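You operate a simulated robot arm through the tools that you are given. There is no shell and no other tool.

The job below is to be done with a simulated robot arm. You get a single attempt, and the scene is never put back.

TASK
Zero the counter, set 8 m and run the winder until it stops.
Fine: turn the counter knob back to RUN; press START once.

Only the result counts: the job must be done as asked and must still hold three seconds after the hand-in. Knocking over, shifting, dropping, spilling or breaking anything else fails it.

THE ROBOT
A 7-joint arm with a two-finger parallel gripper, fixed in place. Base frame: the origin is at the foot of the arm, x ahead of it, y to its left, z up. Readings come in m, degrees, newtons and seconds.
Its first joint turns from -149.0 to 149.0 degrees. Payload 3.43 kg.
The tool frame sits at the grasp point between the pads (the TCP): z along the fingers, y along the line on which they close. The tips reach 0.03 m beyond it. Largest opening 0.094 m; finger width 0.028, thickness 0.01; the body of the gripper, 0.05 by 0.096 m, starts 0.055 m behind the TCP.
Orientation is that of the tool frame in the base frame, as [roll, pitch, yaw] about the fixed x, y, z axes, in that order (R = Rz(yaw) Ry(pitch) Rx(roll)). With the fingers straight down and closing along the base's y, the tool's x points along the base's -x, its y along +y and its z along -z.

THE INTERFACE
- The arm moves only by the tool send_rows. Its argument "commands" is one flat list of numbers, 7 for each row, row after row: the finger opening in m, from 0 to 0.094, then the shift along the tool's x, y, z in m, then the turn, a rotation vector about the tool's x, y, z in degrees. In form: [hand, dx, dy, dz, ax, ay, az, hand, dx, dy, dz, ax, ay, az, ...]. A call has 1 to 20 rows; each row shifts and turns the commanded pose from where the row before left it, along the tool's axes as they then stand. Rows are played at 5 a second. More than 0.05 m and 8.6 degrees between two rows, or a gripper value outside its range, and nothing of the call is played. Where a pose cannot be reached the arm comes as near as it can. A force on the tool above 40 N (or 10 N above the force at the start of the call, whichever is more), or a blocked arm, ends the call early, and 0.2 s more pass. The fingers move at their own pace (about 0.045 m/s each) and stop on an object; they squeeze with about 34 N. The grip force told is the motor's: it shows also when the fingers shut on nothing. Time passes only in rows, and 0.2 s behind the last, so rows that do not move let the fingers close. The reply holds the time, the measured pose of the TCP, the force on the tool along the base axes, the opening and the grip force, in the units named above and with some noise, with the torque about the TCP (base axes, N m) and any sound that the robot's microphone picked up.
- Cameras (640 x 400 px; columns grow to the right, rows downward): "scene" is fixed at [0.0496, 0.4996, 1.4937]; the picture's right is [0.98, 0.21, 0.00], its down [0.14, -0.65, -0.75] and it looks along [-0.15, 0.73, -0.66] (base axes); focal length 348 px, centre (320, 200). "wrist" rides on the gripper at [0.076, 0.014, -0.102] in the tool frame; the picture's right is [-0.18, 0.98, 0.00], its down [-0.75, -0.14, -0.64] and it looks along [-0.63, -0.12, 0.77] (tool axes); focal length 243 px, centre (320, 200). There is no depth. A picture from a camera that has moved, and an enlarged one, comes with that camera's place and axes in the base frame and with its lens.
- snapshot(camera): a new picture of that camera. The clock stands still meanwhile.
- inspect(camera, box): a new picture of the part [left, top, right, bottom] of that camera's present view, enlarged. The clock stands still meanwhile.
- job_done(): hands the job in; it is judged then, once.

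Nothing tells you positions but the pictures and the camera data. Unless the task says otherwise, let go and move clear before handing in.

The tools are called after "Request:" as a command line: name --argument value ..., lists and objects as JSON in quotes. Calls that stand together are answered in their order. send_rows: Moves the arm, as the interface text tells. Its arguments: {"type":"object","properties":{"commands":{"type":"array","items":{"type":"number"}}},"required":["commands"]} The other tools are called the same way: snapshot (camera) takes a picture; inspect (camera, box) takes an enlarged picture of a part of a camera's view; job_done () hands the job in.

At the start:

```text
t: 0.0
tool_pos: [-0.2698, 0.7776, 1.1667]
tcp_rot: [-179.9, 0.0, -180.0]
ft_force: [-0.7, 0.5, -0.6]
wrist_torque: [0.0, -0.01, 0.01]
grip_width: 0.0942
grasp_force: 0.0
```

scene: 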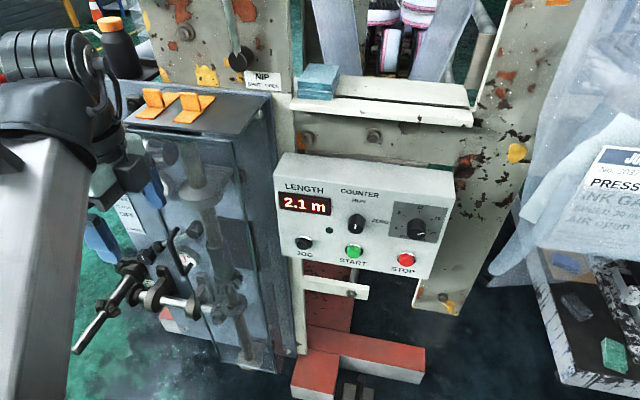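
wrist: 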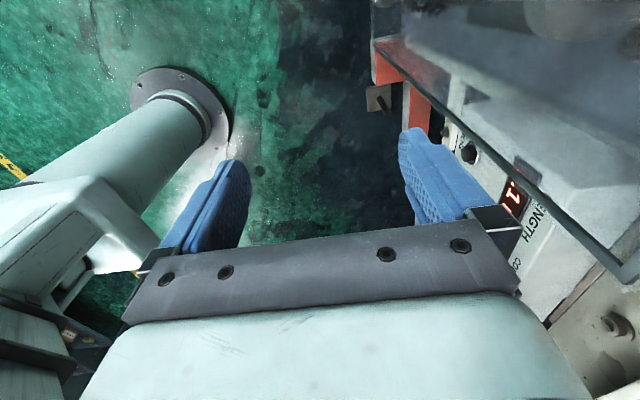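

I see a winder's control panel with a LENGTH display (2.1 m), a COUNTER selector knob, a set-length dial, and JOG/START/STOP buttons. I'll look closer before moving.

Request:
inspect --camera "scene" --box '[260, 140, 460, 290]'

Request:
inspect --camera "scene" --box '[330, 170, 460, 260]'

Request:
inspect --camera "scene" --box '[60, 60, 320, 380]'

Request:
inspect --camera "scene" --box '[200, 0, 540, 140]'

```text
2.67 times, centred on (360, 215) of scene
camera zoom: at [0.0496, 0.4996, 1.4937], right [0.98, 0.21, 0.0], down [0.14, -0.65, -0.75], along [-0.15, 0.73, -0.66], focal length 927 px, centre (213, 160)
```

zoom: 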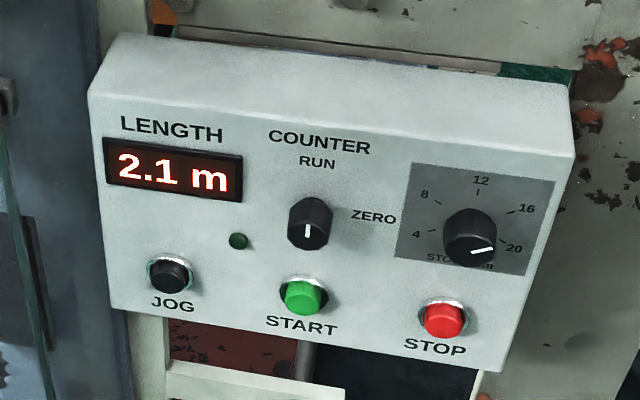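

```text
4.44 times, centred on (395, 215) of scene
camera zoom: at [0.0496, 0.4996, 1.4937], right [0.98, 0.21, 0.0], down [0.14, -0.65, -0.75], along [-0.15, 0.73, -0.66], focal length 1544 px, centre (-13, 133)
```

zoom: 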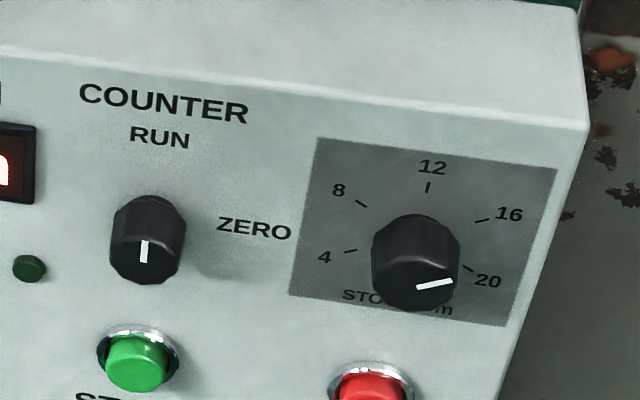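

```text
1.25 times, centred on (190, 220) of scene
camera zoom: at [0.0496, 0.4996, 1.4937], right [0.98, 0.21, 0.0], down [0.14, -0.65, -0.75], along [-0.15, 0.73, -0.66], focal length 434 px, centre (482, 175)
```

zoom: 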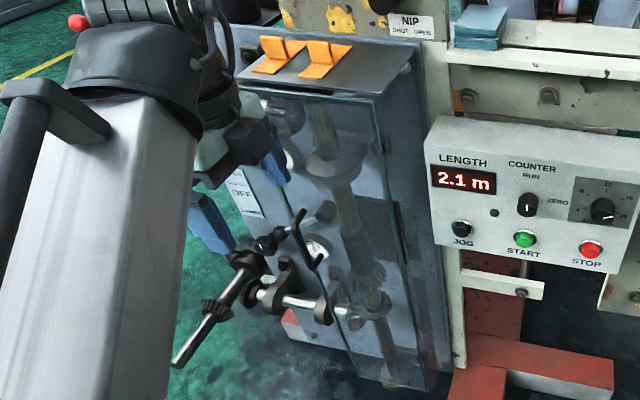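

```text
1.88 times, centred on (370, 70) of scene
camera zoom: at [0.0496, 0.4996, 1.4937], right [0.98, 0.21, 0.0], down [0.14, -0.65, -0.75], along [-0.15, 0.73, -0.66], focal length 654 px, centre (226, 445)
```

zoom: 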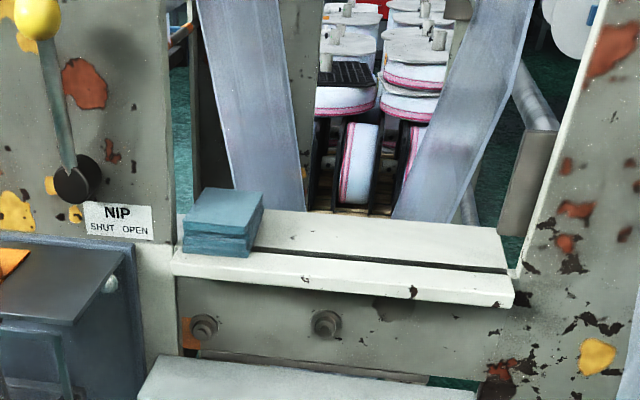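

The display triangulates to about (-0.09, 1.02, 1.00), so the panel faces -y towards the robot. I'll zoom in on knobs and the side equipment for pre-conditions.

Request:
inspect --camera "scene" --box '[340, 200, 372, 240]'

Request:
inspect --camera "scene" --box '[384, 195, 444, 245]'

Request:
inspect --camera "scene" --box '[130, 0, 300, 130]'

Request:
inspect --camera "scene" --box '[90, 180, 200, 280]'

Request:
inspect --camera "wrist" --box '[360, 0, 640, 320]'

Request:
snapshot --camera "wrist"

```text
10.00 times, centred on (356, 220) of scene
camera zoom: at [0.0496, 0.4996, 1.4937], right [0.98, 0.21, 0.0], down [0.14, -0.65, -0.75], along [-0.15, 0.73, -0.66], focal length 3475 px, centre (-40, 0)
```

zoom: 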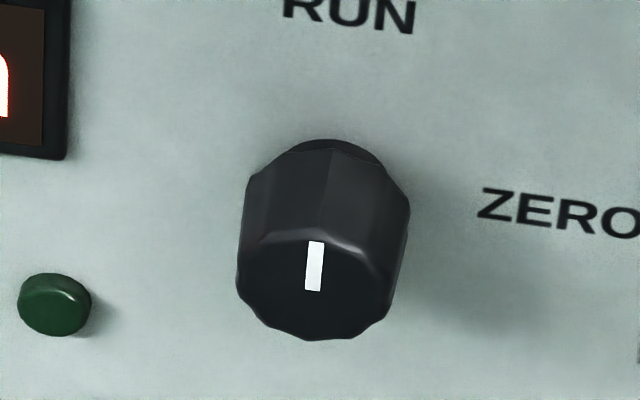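

```text
8.00 times, centred on (414, 220) of scene
camera zoom: at [0.0496, 0.4996, 1.4937], right [0.98, 0.21, 0.0], down [0.14, -0.65, -0.75], along [-0.15, 0.73, -0.66], focal length 2780 px, centre (-432, 40)
```

zoom: 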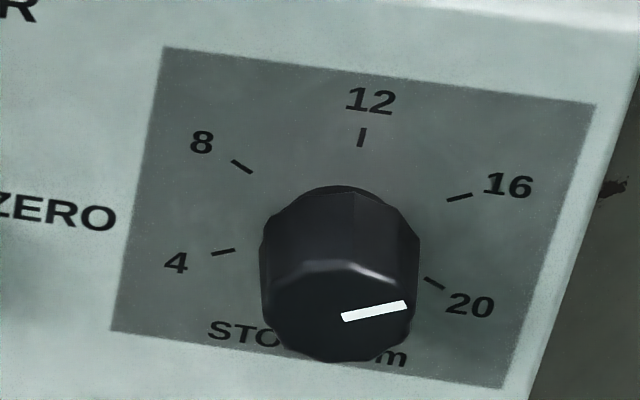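

```text
3.08 times, centred on (215, 65) of scene
camera zoom: at [0.0496, 0.4996, 1.4937], right [0.98, 0.21, 0.0], down [0.14, -0.65, -0.75], along [-0.15, 0.73, -0.66], focal length 1069 px, centre (643, 615)
```

zoom: 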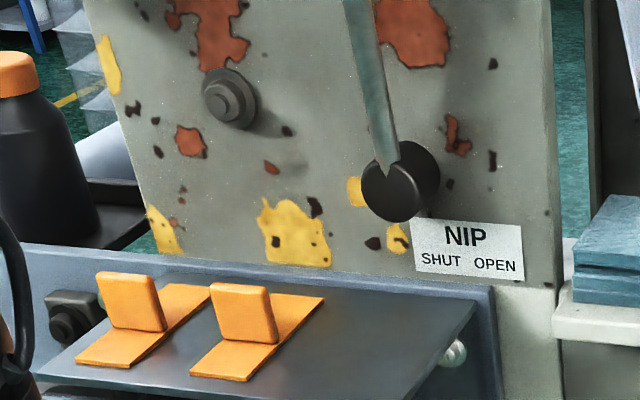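

```text
4.00 times, centred on (145, 230) of scene
camera zoom: at [0.0496, 0.4996, 1.4937], right [0.98, 0.21, 0.0], down [0.14, -0.65, -0.75], along [-0.15, 0.73, -0.66], focal length 1390 px, centre (1020, 80)
```

zoom: 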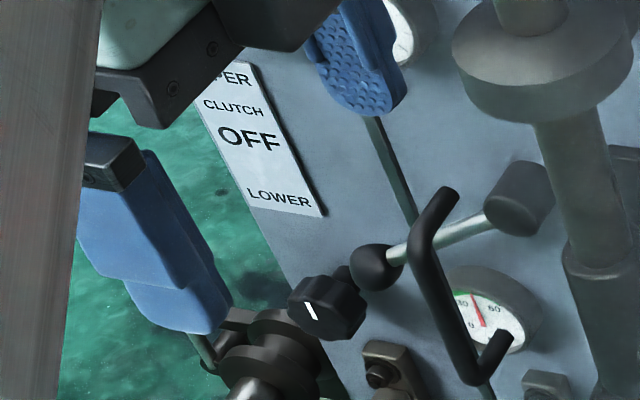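

```text
1.25 times, centred on (500, 160) of wrist
camera zoom: at [-0.3459, 0.7918, 1.2701], right [0.18, 0.98, 0.0], down [0.75, -0.14, 0.64], along [0.63, -0.12, -0.77], focal length 303 px, centre (95, 250)
```

zoom: 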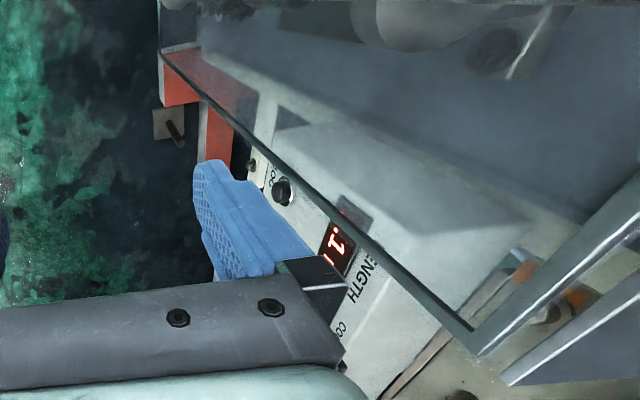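

```text
taken
camera wrist: at [-0.3459, 0.7918, 1.2701], right [0.18, 0.98, 0.0], down [0.75, -0.14, 0.64], along [0.63, -0.12, -0.77], focal length 243 px, centre (320, 200)
```

wrist: 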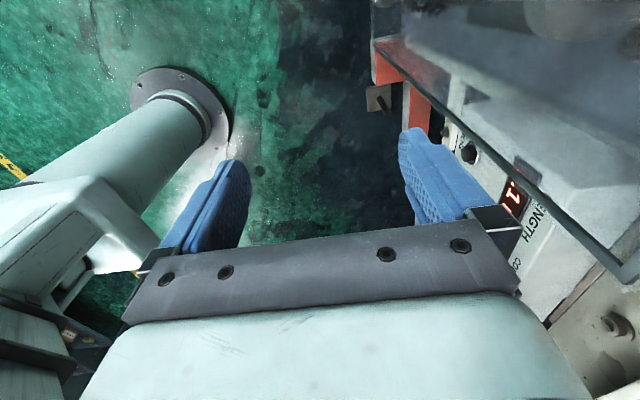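

The panel is vertical at y≈1.02, spanning x -0.15..0.20. The COUNTER knob is at about (0.024, 0.985 high) pointing at RUN, and the stop dial is at about (0.141, 0.997 high) pointing near 16; 8 lies 120° counter-clockwise. I'll first swing the gripper to point at the panel (+y) at a safe distance.

Request:
send_rows --commands '[0.07, -0.015, -0.005, 0.006, -7.5, 0, 0, 0.07, -0.015, -0.00574, 0.0053, -7.5, 0, 0, 0.07, -0.015, -0.00638, 0.0045, -7.5, 0, 0, 0.07, -0.015, -0.00692, 0.00363, -7.5, 0, 0, 0.07, -0.015, -0.00733, 0.0027, -7.5, 0, 0, 0.07, -0.015, -0.00762, 0.00172, -7.5, 0, 0, 0.07, -0.015, -0.00778, 0.00071, -7.5, 0, 0, 0.07, -0.015, -0.0078, -0.00031, -7.5, 0, 0, 0.07, -0.015, -0.0077, -0.00133, -7.5, 0, 0, 0.07, -0.015, -0.00746, -0.00232, -7.5, 0, 0, 0.07, -0.015, -0.00709, -0.00328, -7.5, 0, 0, 0.07, -0.015, -0.0066, -0.00417, -7.5, 0, 0]'

Request:
snapshot --camera "scene"

Request:
snapshot --camera "wrist"

```text
t: 2.6
tool_pos: [-0.0899, 0.718, 1.0937]
tcp_rot: [89.9, 0.0, -179.9]
ft_force: [0.5, -0.1, -0.3]
wrist_torque: [0.01, 0.0, -0.02]
grip_width: 0.07
grasp_force: 0.1
```

```text
taken
```

scene: 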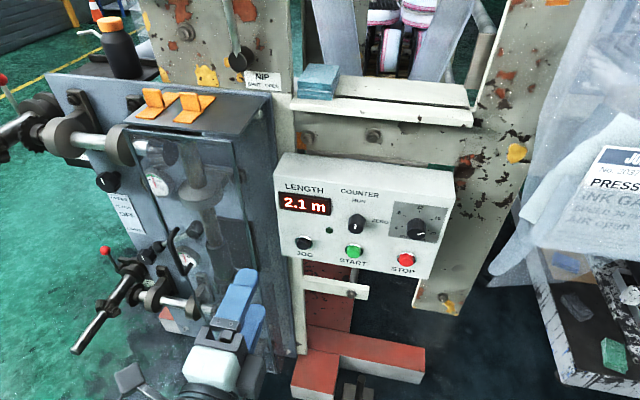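

```text
taken
camera wrist: at [-0.1671, 0.6149, 1.1091], right [0.18, 0.0, 0.98], down [0.75, -0.64, -0.14], along [0.63, 0.77, -0.12], focal length 243 px, centre (320, 200)
```

wrist: 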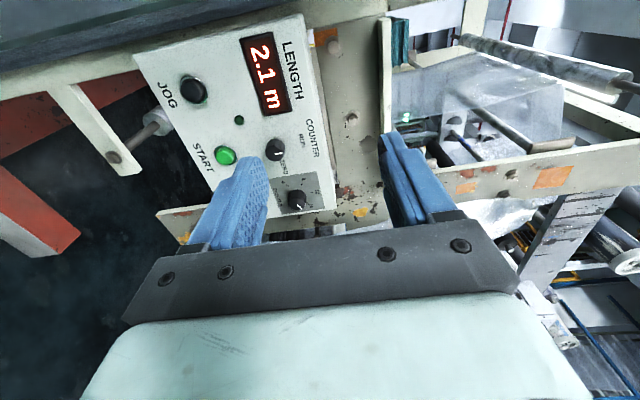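

The arm now points at the panel and the machine is undisturbed. I'll zoom the wrist view to refine the knob positions.

Request:
inspect --camera "wrist" --box '[200, 90, 340, 220]'

Request:
inspect --camera "scene" --box '[60, 230, 300, 400]'

```text
3.08 times, centred on (270, 155) of wrist
camera zoom: at [-0.1671, 0.6149, 1.1091], right [0.18, 0.0, 0.98], down [0.75, -0.64, -0.14], along [0.63, 0.77, -0.12], focal length 746 px, centre (474, 338)
```

zoom: 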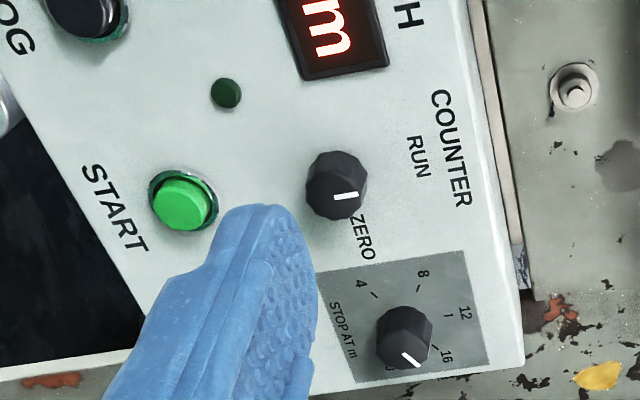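

```text
2.35 times, centred on (180, 315) of scene
camera zoom: at [0.0496, 0.4996, 1.4937], right [0.98, 0.21, 0.0], down [0.14, -0.65, -0.75], along [-0.15, 0.73, -0.66], focal length 818 px, centre (649, -71)
```

zoom: 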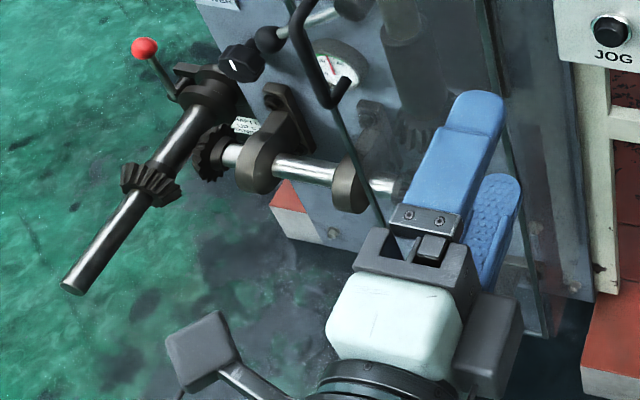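

Refined triangulation: panel face y≈1.013, COUNTER knob axis (0.020, 0.996 high, face y≈0.979), dial axis (0.136, 1.004 high), START face (0.019, 0.997, 0.905). Dial ticks are 60° apart, with the pointer at 16. I'll line up in front of the COUNTER knob and test the wrist's +90° roll range in free space.

Request:
send_rows --commands '[0.06, -0.0183, -0.0163, 0.02, 0, 0, 0, 0.06, -0.0183, -0.0163, 0.02, 0, 0, 0, 0.06, -0.0183, -0.0163, 0.02, 0, 0, 0, 0.06, -0.0183, -0.0163, 0.02, 0, 0, 0, 0.06, -0.0183, -0.0163, 0.02, 0, 0, 0, 0.06, -0.0183, -0.0163, 0.02, 0, 0, 0, 0.06, 0, 0, 0, 0, 0, 7.5, 0.06, 0, 0, 0, 0, 0, 7.5, 0.06, 0, 0, 0, 0, 0, 7.5, 0.06, 0, 0, 0, 0, 0, 7.5, 0.06, 0, 0, 0, 0, 0, 7.5, 0.06, 0, 0, 0, 0, 0, 7.5, 0.06, 0, 0, 0, 0, 0, 7.5, 0.06, 0, 0, 0, 0, 0, 7.5, 0.06, 0, 0, 0, 0, 0, 7.5, 0.06, 0, 0, 0, 0, 0, 7.5, 0.06, 0, 0, 0, 0, 0, 7.5, 0.06, 0, 0, 0, 0, 0, 7.5]'

Request:
snapshot --camera "scene"

Request:
snapshot --camera "wrist"

```text
t: 6.4
tool_pos: [0.0422, 0.8384, 1.0128]
tcp_rot: [-50.3, -89.8, -39.1]
ft_force: [-0.3, -0.5, -0.4]
wrist_torque: [0.05, 0.05, 0.01]
grip_width: 0.0604
grasp_force: 0.1
out of reach, approached as far as the arm can: row 8, 9, 11, 13, 15, 17
```

```text
taken
```

scene: 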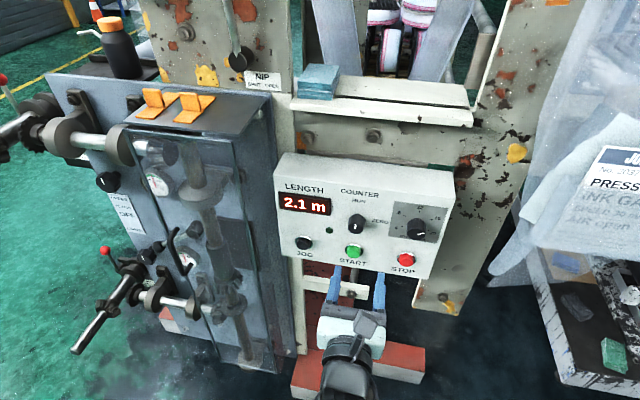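

```text
taken
camera wrist: at [0.0577, 0.7359, 1.0888], right [0.98, 0.01, -0.19], down [-0.14, -0.64, -0.75], along [-0.13, 0.77, -0.63], focal length 243 px, centre (320, 200)
```

wrist: 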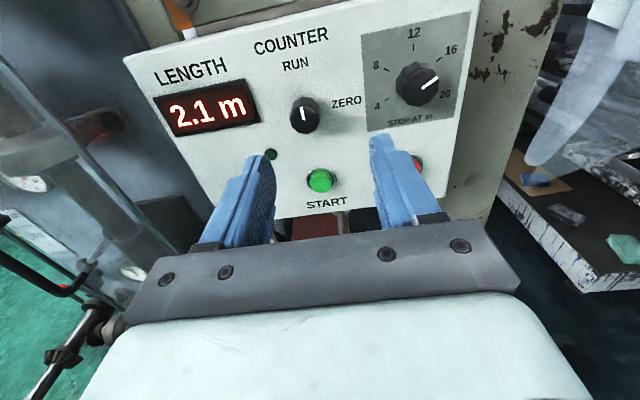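

The wrist roll mostly succeeded, with the pose drifting about 2 cm. I'll send a still row to see where the command stands.

Request:
send_rows --commands '[0.06, 0, 0, 0, 0, 0, 0, 0.06, 0, 0, 0, 0, 0, 0]'

```text
t: 7.0
tool_pos: [0.042, 0.8382, 1.0132]
tcp_rot: [-1.6, -89.9, -87.8]
ft_force: [0.1, 0.7, 0.2]
wrist_torque: [-0.03, 0.0, -0.01]
grip_width: 0.06
grasp_force: 0.1
```

Command has settled at the measured pose. I'll correct the offset towards the knob axis and see if this orientation is fully reachable.

Request:
send_rows --commands '[0.06, -0.0085, -0.011, 0.005, 0, 0, 0, 0.06, -0.0085, -0.011, 0.005, 0, 0, 0, 0.06, 0, 0, 0, 0, 0, 0]'

Request:
snapshot --camera "wrist"

```text
t: 7.8
tool_pos: [0.0346, 0.8453, 1.0025]
tcp_rot: [2.1, -89.4, -91.3]
ft_force: [0.5, -0.9, -0.9]
wrist_torque: [0.03, -0.04, 0.02]
grip_width: 0.06
grasp_force: 0.1
out of reach, approached as far as the arm can: row 1, 2
```

```text
taken
camera wrist: at [0.0498, 0.742, 1.0772], right [0.98, 0.02, -0.18], down [-0.13, -0.64, -0.76], along [-0.13, 0.77, -0.62], focal length 243 px, centre (320, 200)
```

wrist: 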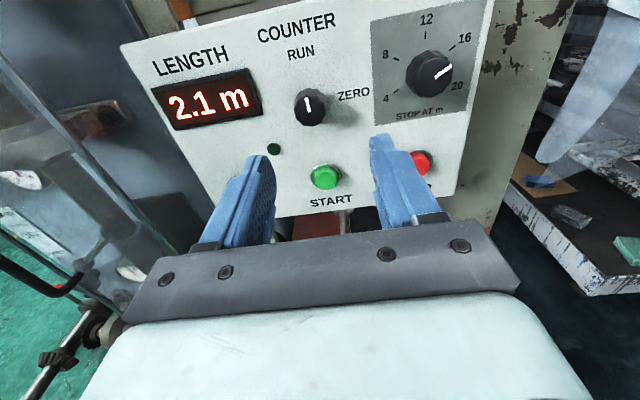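

The arm seems to be near a joint limit in this roll direction. I'll roll back and test the other direction (negative roll) in free space.

Request:
send_rows --commands '[0.06, 0, 0, -0.005, 0, 0, -7.5, 0.06, 0, 0, -0.005, 0, 0, -7.5, 0.06, 0, 0, 0, 0, 0, -7.5, 0.06, 0, 0, 0, 0, 0, -7.5, 0.06, 0, 0, 0, 0, 0, -7.5, 0.06, 0, 0, 0, 0, 0, -7.5, 0.06, 0, 0, 0, 0, 0, -7.5, 0.06, 0, 0, 0, 0, 0, -7.5, 0.06, 0, 0, 0, 0, 0, -7.5, 0.06, 0, 0, 0, 0, 0, -7.5, 0.06, 0, 0, 0, 0, 0, -7.5, 0.06, 0, 0, 0, 0, 0, -7.5, 0.06, 0, 0, 0, 0, 0, 0]'

Request:
snapshot --camera "wrist"

Request:
snapshot --camera "scene"

```text
t: 10.6
tool_pos: [0.0344, 0.8396, 1.0019]
tcp_rot: [89.4, -4.6, -179.6]
ft_force: [-0.2, 0.2, -0.3]
wrist_torque: [-0.02, -0.02, 0.02]
grip_width: 0.0601
grasp_force: 0.1
out of reach, approached as far as the arm can: row 1
```

```text
taken
camera wrist: at [-0.0392, 0.7352, 1.0216], right [0.26, -0.01, 0.96], down [0.74, -0.63, -0.21], along [0.61, 0.77, -0.16], focal length 243 px, centre (320, 200)
```

wrist: 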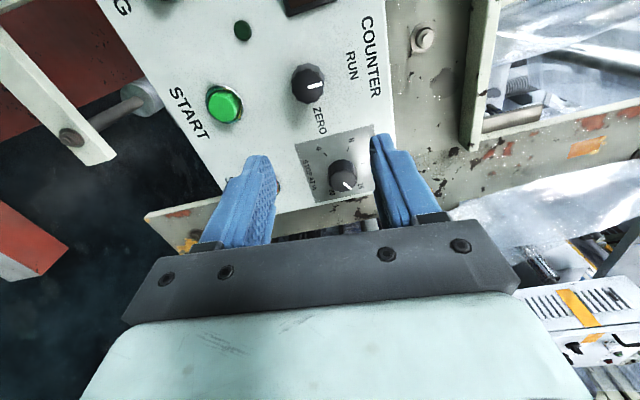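

```text
taken
```

scene: 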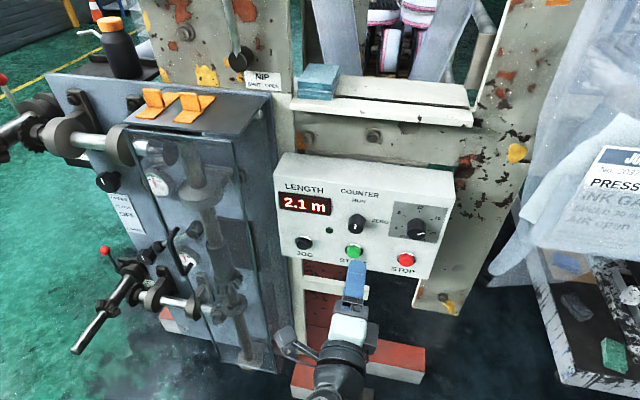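

Back near the original roll. Now I'll move over the knob axis and test negative roll.

Request:
send_rows --commands '[0.06, 0.0072, -0.003, 0, 0, 0, -2.3, 0.06, 0.0072, -0.003, 0, 0, 0, -2.3, 0.06, 0, 0, 0, 0, 0, -7.5, 0.06, 0, 0, 0, 0, 0, -7.5, 0.06, 0, 0, 0, 0, 0, -7.5, 0.06, 0, 0, 0, 0, 0, -7.5, 0.06, 0, 0, 0, 0, 0, -7.5, 0.06, 0, 0, 0, 0, 0, -7.5, 0.06, 0, 0, 0, 0, 0, -7.5, 0.06, 0, 0, 0, 0, 0, -7.5, 0.06, 0, 0, 0, 0, 0, -7.5, 0.06, 0, 0, 0, 0, 0, -7.5, 0.06, 0, 0, 0, 0, 0, -7.5, 0.06, 0, 0, 0, 0, 0, -7.5]'

Request:
snapshot --camera "wrist"

Request:
snapshot --camera "scene"

```text
t: 13.6
tool_pos: [0.0189, 0.839, 0.997]
tcp_rot: [6.7, 89.4, 97.2]
ft_force: [-0.9, -0.6, -0.3]
wrist_torque: [-0.01, -0.04, -0.02]
grip_width: 0.0599
grasp_force: 0.0
```

```text
taken
camera wrist: at [0.0057, 0.7358, 0.9197], right [-0.98, -0.01, 0.19], down [0.15, -0.65, 0.75], along [0.11, 0.76, 0.64], focal length 243 px, centre (320, 200)
```

wrist: 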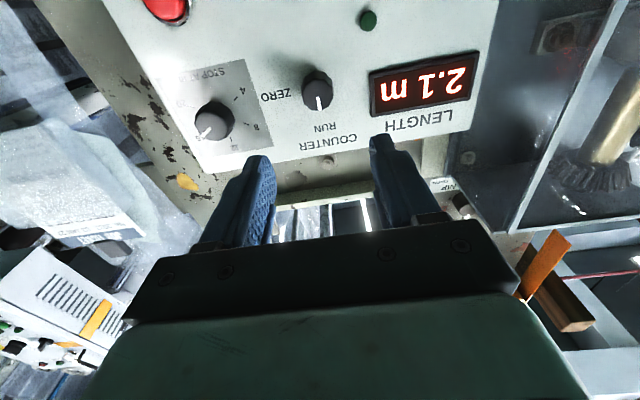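

```text
taken
```

scene: 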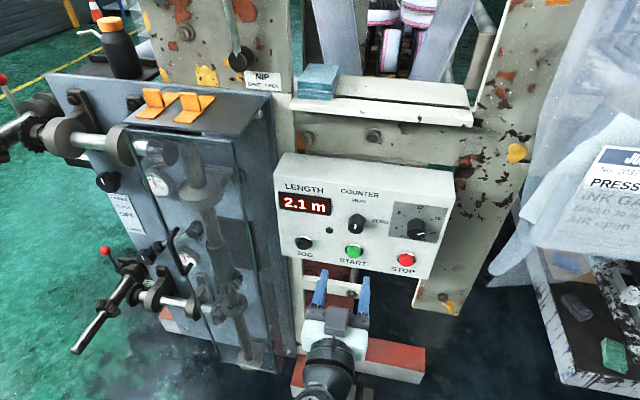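

Negative roll works without limit. Let me zoom the wrist view to verify alignment with the knob axis before advancing.

Request:
inspect --camera "wrist" --box '[270, 50, 370, 130]'

Request:
inspect --camera "wrist" --box '[180, 70, 280, 170]'

```text
5.00 times, centred on (320, 90) of wrist
camera zoom: at [0.0057, 0.7358, 0.9197], right [-0.98, -0.01, 0.19], down [0.15, -0.65, 0.75], along [0.11, 0.76, 0.64], focal length 1213 px, centre (320, 750)
```

zoom: 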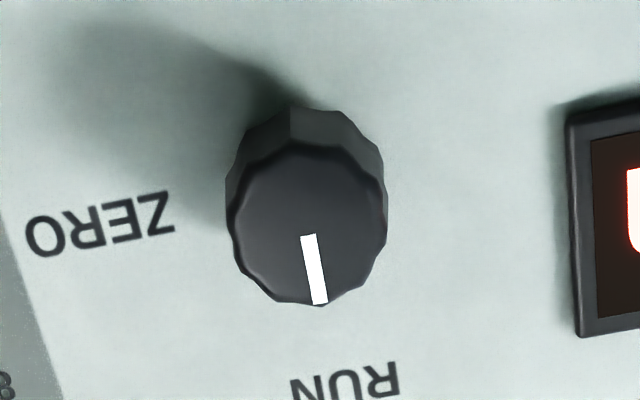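

```text
4.00 times, centred on (230, 120) of wrist
camera zoom: at [0.0057, 0.7358, 0.9197], right [-0.98, -0.01, 0.19], down [0.15, -0.65, 0.75], along [0.11, 0.76, 0.64], focal length 970 px, centre (680, 520)
```

zoom: 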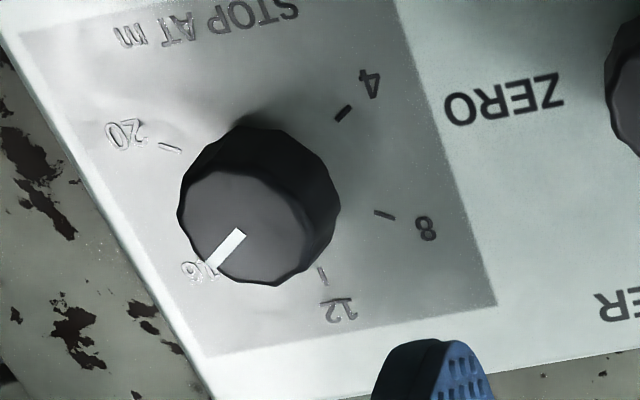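

Knob face is at about y≈0.983, axis (0.020, z 0.9945); fingers are aligned left/right of it. I'll fix the small tilt and advance to just short of the knob.

Request:
send_rows --commands '[0.06, 0.0025, -0.0011, 0.0, 0.5, 0.6, 0, 0.06, 0, 0, 0.02, 0, 0, 0, 0.06, 0, 0, 0.02, 0, 0, 0, 0.06, 0, 0, 0.02, 0, 0, 0, 0.06, 0, 0, 0.02, 0, 0, 0, 0.06, 0, 0, 0.01, 0, 0, 0, 0.06, 0, 0, 0, 0, 0, 0]'

Request:
snapshot --camera "wrist"

Request:
inspect --camera "scene" --box '[260, 140, 460, 290]'

```text
t: 15.2
tool_pos: [0.0203, 0.9279, 0.9934]
tcp_rot: [102.6, 89.8, -167.4]
ft_force: [0.5, 0.0, -0.2]
wrist_torque: [0.01, 0.02, -0.01]
grip_width: 0.0601
grasp_force: 0.1
```

```text
taken
camera wrist: at [0.0057, 0.8259, 0.9179], right [-0.98, 0.0, 0.19], down [0.14, -0.64, 0.75], along [0.12, 0.77, 0.63], focal length 243 px, centre (320, 200)
```

wrist: 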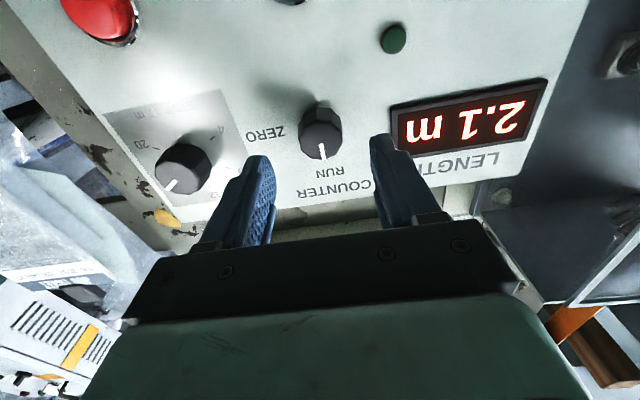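

```text
2.67 times, centred on (360, 215) of scene
camera zoom: at [0.0496, 0.4996, 1.4937], right [0.98, 0.21, 0.0], down [0.14, -0.65, -0.75], along [-0.15, 0.73, -0.66], focal length 927 px, centre (213, 160)
```

zoom: 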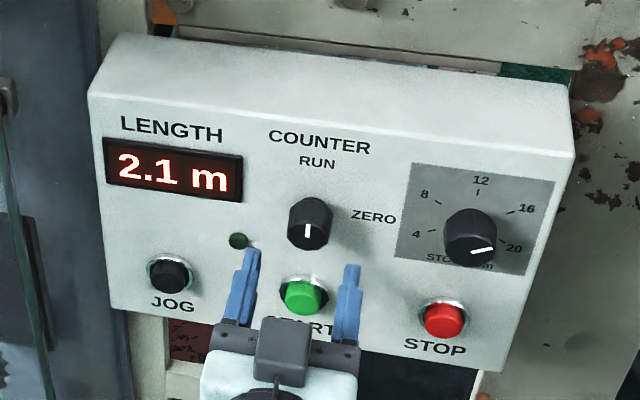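

Fingers straddle the knob line nicely. Advancing so the fingertips go around the COUNTER knob, staying about 1 cm off the panel.

Request:
send_rows --commands '[0.06, 0, 0, 0.012, 0, 0, 0, 0.06, 0, 0, 0.012, 0, 0, 0, 0.06, 0, 0, 0.012, 0, 0, 0, 0.06, 0, 0, 0.009, 0, 0, 0, 0.06, 0, 0, 0, 0, 0, 0]'

Request:
snapshot --camera "wrist"

Request:
inspect --camera "scene" --box '[310, 180, 400, 260]'

```text
t: 16.4
tool_pos: [0.0196, 0.9732, 0.9928]
tcp_rot: [103.9, 89.7, -166.1]
ft_force: [0.8, 1.1, 0.4]
wrist_torque: [0.03, -0.01, 0.03]
grip_width: 0.0599
grasp_force: 0.1
```

```text
taken
camera wrist: at [0.0062, 0.8702, 0.9171], right [-0.98, 0.0, 0.19], down [0.14, -0.64, 0.75], along [0.12, 0.77, 0.63], focal length 243 px, centre (320, 200)
```

wrist: 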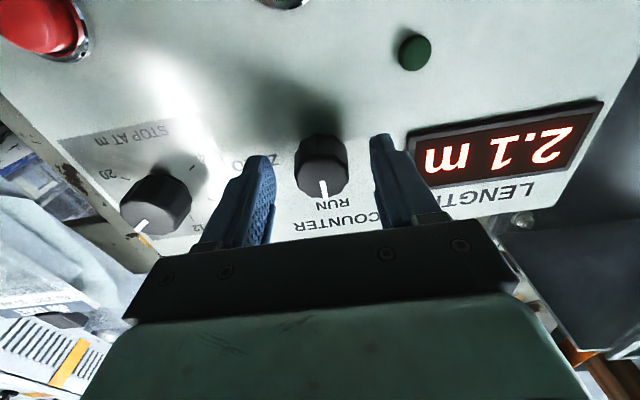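

```text
5.00 times, centred on (355, 220) of scene
camera zoom: at [0.0496, 0.4996, 1.4937], right [0.98, 0.21, 0.0], down [0.14, -0.65, -0.75], along [-0.15, 0.73, -0.66], focal length 1737 px, centre (145, 100)
```

zoom: 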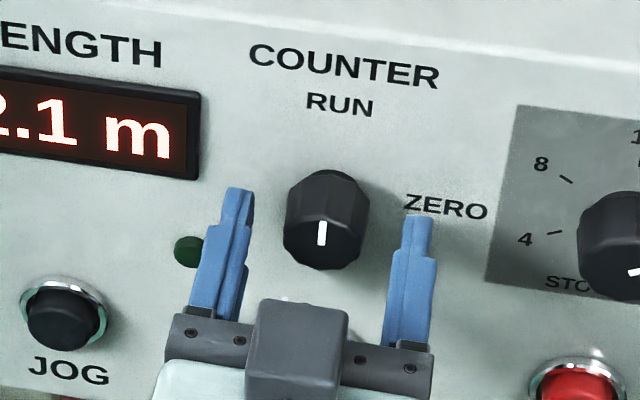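

The knob is centred between the fingers. Closing on it now.

Request:
send_rows --commands '[0.025, 0, 0, 0, 0, 0, 0, 0.025, 0, 0, 0, 0, 0, 0, 0.025, 0, 0, 0, 0, 0, 0, 0.025, 0, 0, 0, 0, 0, 0]'

Request:
inspect --camera "scene" --box '[270, 170, 400, 260]'

Request:
snapshot --camera "wrist"

```text
t: 17.4
tool_pos: [0.0207, 0.9722, 0.9936]
tcp_rot: [106.6, 89.8, -163.6]
ft_force: [-5.3, -0.1, -0.1]
wrist_torque: [0.01, 0.02, 0.2]
grip_width: 0.033
grasp_force: 44.7
```

```text
4.44 times, centred on (335, 215) of scene
camera zoom: at [0.0496, 0.4996, 1.4937], right [0.98, 0.21, 0.0], down [0.14, -0.65, -0.75], along [-0.15, 0.73, -0.66], focal length 1544 px, centre (253, 133)
```

zoom: 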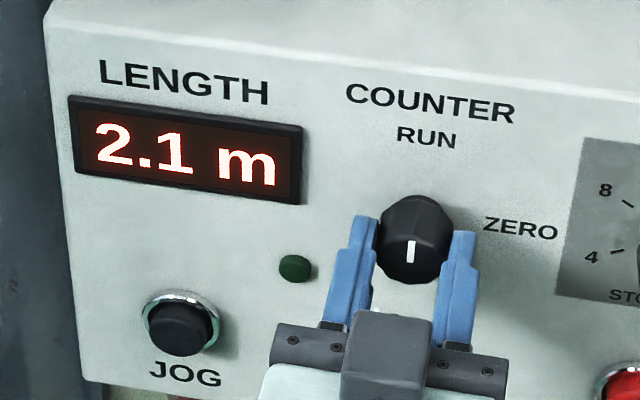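

```text
taken
camera wrist: at [0.0056, 0.8701, 0.9171], right [-0.98, 0.0, 0.19], down [0.14, -0.64, 0.75], along [0.12, 0.77, 0.63], focal length 243 px, centre (320, 200)
```

wrist: 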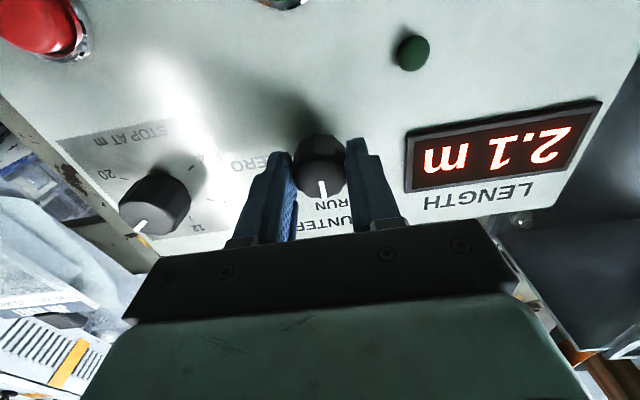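

The knob is gripped (33 mm) with small forces. Turning clockwise towards ZERO, first half.

Request:
send_rows --commands '[0.025, 0, 0, 0, 0, 0, 5, 0.025, 0, 0, 0, 0, 0, 5, 0.025, 0, 0, 0, 0, 0, 5, 0.025, 0, 0, 0, 0, 0, 5, 0.025, 0, 0, 0, 0, 0, 5, 0.025, 0, 0, 0, 0, 0, 5, 0.025, 0, 0, 0, 0, 0, 5, 0.025, 0, 0, 0, 0, 0, 5, 0.025, 0, 0, 0, 0, 0, 5]'

Request:
inspect --camera "scene" --box '[270, 170, 400, 260]'

```text
t: 19.4
tool_pos: [0.019, 0.973, 0.9931]
tcp_rot: [90.2, 44.7, -179.5]
ft_force: [-25.9, -12.3, -17.0]
wrist_torque: [0.0, -0.03, 0.08]
grip_width: 0.0332
grasp_force: 44.5
```

```text
4.44 times, centred on (335, 215) of scene
camera zoom: at [0.0496, 0.4996, 1.4937], right [0.98, 0.21, 0.0], down [0.14, -0.65, -0.75], along [-0.15, 0.73, -0.66], focal length 1544 px, centre (253, 133)
```

zoom: 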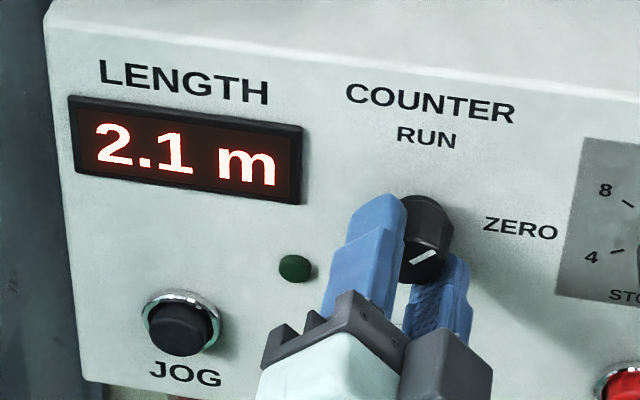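

Turning works (pointer at ~45°), but there's ~33 N side load from a slight axis offset. I'll relieve it with a ~1 mm shift.

Request:
send_rows --commands '[0.025, 0.001, 0, 0, 0, 0, 0, 0.025, 0, 0, 0, 0, 0, 0]'

```text
t: 20.0
tool_pos: [0.0192, 0.9728, 0.994]
tcp_rot: [90.1, 44.8, -179.6]
ft_force: [-23.5, -8.0, -9.0]
wrist_torque: [-0.49, -0.03, 1.04]
grip_width: 0.0328
grasp_force: 45.1
```

Request:
send_rows --commands '[0.025, 0.001, 0.0004, -0.0005, 0, 0, 0, 0.025, 0.001, 0.0004, 0, 0, 0, 0, 0.025, 0, 0, 0, 0, 0, 0]'

```text
t: 20.8
tool_pos: [0.0198, 0.9732, 0.9944]
tcp_rot: [90.0, 44.8, 179.9]
ft_force: [-11.3, 1.5, 12.2]
wrist_torque: [-0.33, 0.01, 1.25]
grip_width: 0.0328
grasp_force: 44.6
```

Request:
send_rows --commands '[0.025, 0.0004, 0.0009, 0, 0, 0, 0, 0.025, 0.0004, 0.0009, 0, 0, 0, 0, 0.025, 0, 0, 0, 0, 0, 0]'

Request:
inspect --camera "scene" --box '[270, 170, 400, 260]'

```text
t: 21.6
tool_pos: [0.0191, 0.9728, 0.9934]
tcp_rot: [89.9, 44.8, 179.6]
ft_force: [6.3, 7.8, 14.6]
wrist_torque: [0.3, -0.05, -0.03]
grip_width: 0.0331
grasp_force: 45.2
```

```text
4.44 times, centred on (335, 215) of scene
camera zoom: at [0.0496, 0.4996, 1.4937], right [0.98, 0.21, 0.0], down [0.14, -0.65, -0.75], along [-0.15, 0.73, -0.66], focal length 1544 px, centre (253, 133)
```

zoom: 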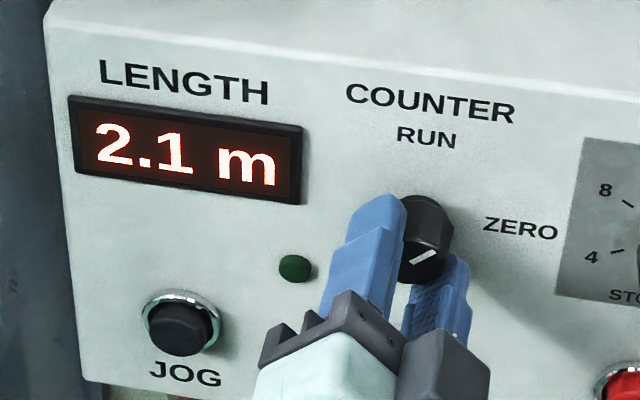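

Load is down to ~18 N. Continuing the turn towards ZERO.

Request:
send_rows --commands '[0.025, 0, 0, 0, 0, 0, 5, 0.025, 0, 0, 0, 0, 0, 5, 0.025, 0, 0, 0, 0, 0, 5, 0.025, 0, 0, 0, 0, 0, 5, 0.025, 0, 0, 0, 0, 0, 0]'

Request:
inspect --camera "scene" --box '[270, 170, 400, 260]'

```text
t: 22.8
tool_pos: [0.0187, 0.9739, 0.9952]
tcp_rot: [90.0, 24.7, 179.7]
ft_force: [21.6, 9.7, 22.0]
wrist_torque: [0.3, -0.04, 0.07]
grip_width: 0.0328
grasp_force: 44.8
```

```text
4.44 times, centred on (335, 215) of scene
camera zoom: at [0.0496, 0.4996, 1.4937], right [0.98, 0.21, 0.0], down [0.14, -0.65, -0.75], along [-0.15, 0.73, -0.66], focal length 1544 px, centre (253, 133)
```

zoom: 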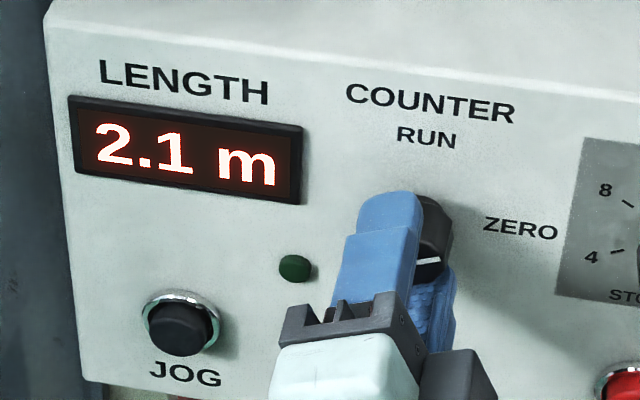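

Request:
send_rows --commands '[0.025, -0.001, 0.0004, 0.0004, 0, 0, 0, 0.025, -0.001, 0.0004, 0.0004, 0, 0, 0, 0.025, 0, 0, 0, 0, 0, 0]'

```text
t: 23.6
tool_pos: [0.0181, 0.973, 0.9944]
tcp_rot: [90.1, 24.7, 179.9]
ft_force: [13.6, -6.3, 1.0]
wrist_torque: [0.42, -0.01, -1.4]
grip_width: 0.0328
grasp_force: 44.6
```

Load relieved to ~15 N. Continuing the remaining turn to ZERO.

Request:
send_rows --commands '[0.025, -0.0005, 0, -0.0002, 0, 0, 5, 0.025, -0.0005, 0, 0, 0, 0, 5, 0.025, 0, 0, 0, 0, 0, 5, 0.025, 0, 0, 0, 0, 0, 5, 0.025, 0, 0, 0, 0, 0, 0]'

Request:
inspect --camera "scene" --box '[270, 170, 400, 260]'

Request:
snapshot --camera "wrist"

```text
t: 24.8
tool_pos: [0.0185, 0.9725, 0.9948]
tcp_rot: [90.1, 4.7, 180.0]
ft_force: [3.3, -15.4, -10.2]
wrist_torque: [-0.32, 0.03, -0.22]
grip_width: 0.0327
grasp_force: 44.9
```

```text
4.44 times, centred on (335, 215) of scene
camera zoom: at [0.0496, 0.4996, 1.4937], right [0.98, 0.21, 0.0], down [0.14, -0.65, -0.75], along [-0.15, 0.73, -0.66], focal length 1544 px, centre (253, 133)
```

zoom: 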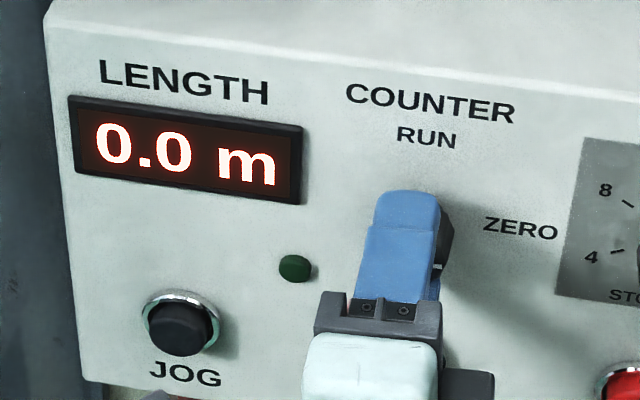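

```text
taken
camera wrist: at [-0.0587, 0.87, 1.0029], right [0.1, 0.0, 0.99], down [0.76, -0.64, -0.08], along [0.64, 0.77, -0.07], focal length 243 px, centre (320, 200)
```

wrist: 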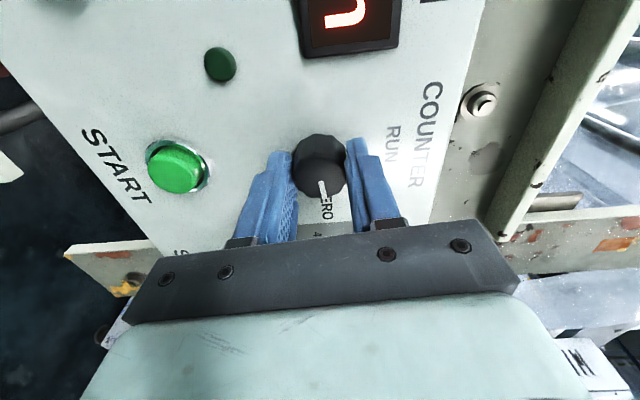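

The display reads 0.0 m — zeroed. Now turning the COUNTER knob back to RUN, monitoring load.

Request:
send_rows --commands '[0.025, 0, -0.0003, -0.0005, 0, 0, -5, 0.025, 0, -0.0003, 0, 0, 0, -5, 0.025, 0, 0, 0, 0, 0, -5, 0.025, 0, 0, 0, 0, 0, -5, 0.025, 0, 0, 0, 0, 0, -5, 0.025, 0, 0, 0, 0, 0, 0]'

```text
t: 26.2
tool_pos: [0.0175, 0.9727, 0.9945]
tcp_rot: [90.1, 29.9, 180.0]
ft_force: [-0.5, -4.3, -12.9]
wrist_torque: [-0.51, 0.01, 0.19]
grip_width: 0.0331
grasp_force: 44.8
```

Request:
send_rows --commands '[0.025, 0.0003, -0.0004, 0, 0, 0, -5, 0.025, 0, -0.0003, 0, 0, 0, -5, 0.025, 0, 0, 0, 0, 0, -5, 0.025, 0, 0, 0, 0, 0, -5, 0.025, 0, 0, 0, 0, 0, 0]'

```text
t: 27.4
tool_pos: [0.0188, 0.9724, 0.9932]
tcp_rot: [90.1, 49.8, -180.0]
ft_force: [-0.7, 5.3, -5.8]
wrist_torque: [-0.22, -0.02, 0.02]
grip_width: 0.0328
grasp_force: 44.8
```

Request:
send_rows --commands '[0.025, 0, 0, 0, 0, 0, -5, 0.025, 0, 0, 0, 0, 0, -5, 0.025, 0, 0, 0, 0, 0, -5, 0.025, 0, 0, 0, 0, 0, -5, 0.025, 0, 0, 0, 0, 0, -5, 0.025, 0, 0, 0, 0, 0, -5, 0.025, 0, 0, 0, 0, 0, -5, 0.025, 0, 0, 0, 0, 0, -5, 0.025, 0, 0, 0, 0, 0, 0]'

Request:
inspect --camera "scene" --box '[270, 170, 400, 260]'

Request:
inspect --camera "wrist" --box '[240, 100, 400, 220]'

```text
t: 29.4
tool_pos: [0.0195, 0.9717, 0.9929]
tcp_rot: [121.5, 89.8, -148.7]
ft_force: [5.9, -11.5, -21.2]
wrist_torque: [-0.73, 0.07, -0.07]
grip_width: 0.0329
grasp_force: 44.7
```

```text
4.44 times, centred on (335, 215) of scene
camera zoom: at [0.0496, 0.4996, 1.4937], right [0.98, 0.21, 0.0], down [0.14, -0.65, -0.75], along [-0.15, 0.73, -0.66], focal length 1544 px, centre (253, 133)
```

zoom: 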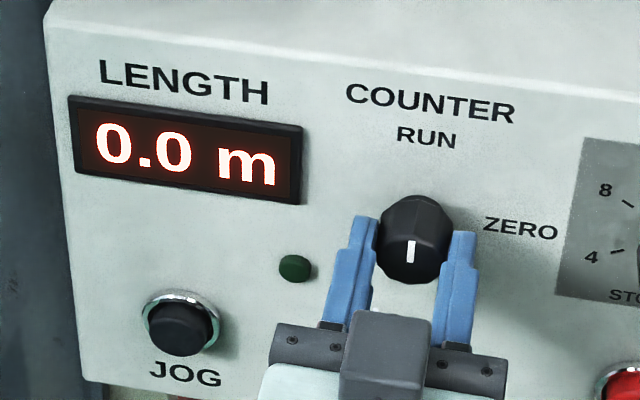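

```text
3.33 times, centred on (320, 160) of wrist
camera zoom: at [0.0054, 0.8699, 0.9172], right [-0.98, 0.0, 0.19], down [0.14, -0.64, 0.75], along [0.12, 0.77, 0.63], focal length 809 px, centre (320, 333)
```

zoom: 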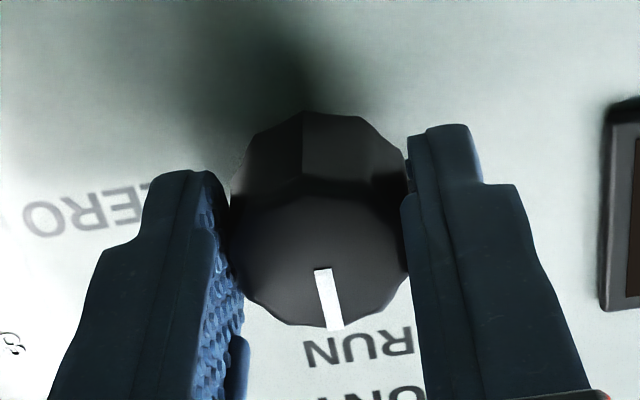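

Counter knob is back at RUN with 0.0 m shown. I'll relieve the side load, open, and back straight out.

Request:
send_rows --commands '[0.025, 0.0012, -0.0003, -0.0006, 0, 0, 0, 0.025, 0, 0, 0, 0, 0, 0, 0.055, 0, 0, 0, 0, 0, 0, 0.055, 0, 0, 0, 0, 0, 0, 0.055, 0, 0, 0, 0, 0, 0]'

Request:
inspect --camera "wrist" --box '[240, 100, 400, 220]'

```text
t: 30.6
tool_pos: [0.0194, 0.9722, 0.993]
tcp_rot: [102.0, 89.8, -168.1]
ft_force: [0.3, 0.3, 0.1]
wrist_torque: [0.0, 0.0, -0.02]
grip_width: 0.055
grasp_force: 0.0
```

```text
3.33 times, centred on (320, 160) of wrist
camera zoom: at [0.0047, 0.8694, 0.917], right [-0.98, 0.0, 0.19], down [0.14, -0.64, 0.75], along [0.12, 0.77, 0.63], focal length 809 px, centre (320, 333)
```

zoom: 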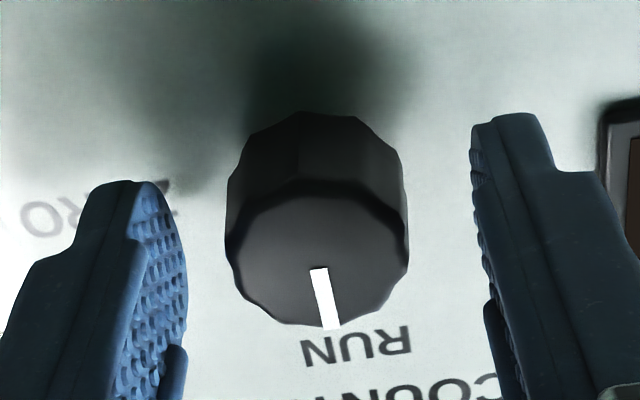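

Released cleanly, knob at RUN. Retracting and moving in front of the stop dial.

Request:
send_rows --commands '[0.06, 0, 0, -0.015, 0, 0, 0, 0.06, 0, 0, -0.02, 0, 0, 0, 0.06, 0, 0, -0.025, 0, 0, 0, 0.06, 0, 0, -0.02, 0, 0, 0, 0.06, -0.0018, -0.0195, 0, 0, 0, 0, 0.06, -0.0018, -0.0195, 0, 0, 0, 0, 0.06, -0.0018, -0.0195, 0, 0, 0, 0, 0.06, -0.0018, -0.0195, 0, 0, 0, 0, 0.06, -0.0018, -0.0195, 0, 0, 0, 0, 0.06, -0.0018, -0.0195, 0, 0, 0, 0, 0.06, 0, 0, 0, 0, 0, 0]'

Request:
snapshot --camera "wrist"

Request:
inspect --camera "scene" --box '[260, 140, 460, 290]'

```text
t: 33.0
tool_pos: [0.1284, 0.891, 1.0026]
tcp_rot: [106.6, 89.8, -163.5]
ft_force: [-0.2, 0.6, 0.3]
wrist_torque: [0.04, 0.02, 0.0]
grip_width: 0.0601
grasp_force: 0.0
out of reach, approached as far as the arm can: row 6
```

```text
taken
camera wrist: at [0.1153, 0.7884, 0.9262], right [-0.98, 0.0, 0.19], down [0.14, -0.64, 0.75], along [0.12, 0.77, 0.63], focal length 243 px, centre (320, 200)
```

wrist: 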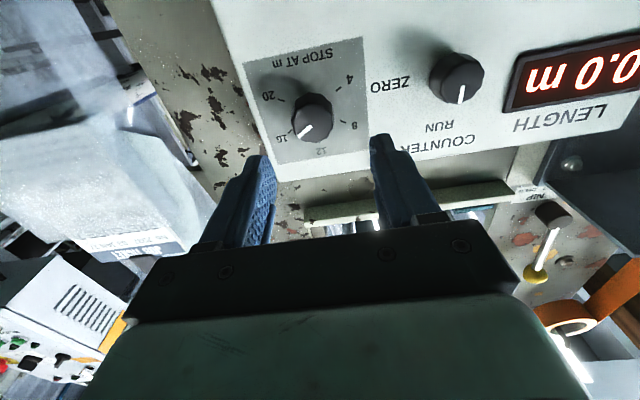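

```text
2.67 times, centred on (360, 215) of scene
camera zoom: at [0.0496, 0.4996, 1.4937], right [0.98, 0.21, 0.0], down [0.14, -0.65, -0.75], along [-0.15, 0.73, -0.66], focal length 927 px, centre (213, 160)
```

zoom: 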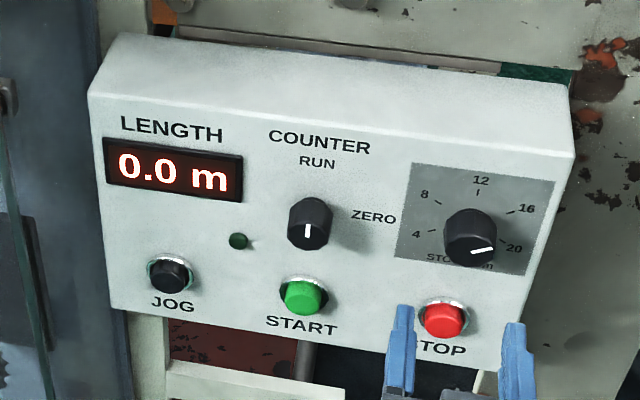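

Request:
inspect --camera "wrist" --box '[240, 40, 380, 170]'

```text
3.08 times, centred on (310, 105) of wrist
camera zoom: at [0.1153, 0.7884, 0.9262], right [-0.98, 0.0, 0.19], down [0.14, -0.64, 0.75], along [0.12, 0.77, 0.63], focal length 746 px, centre (351, 492)
```

zoom: 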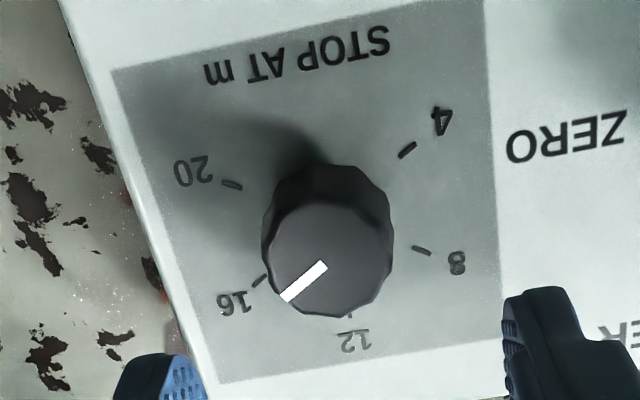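

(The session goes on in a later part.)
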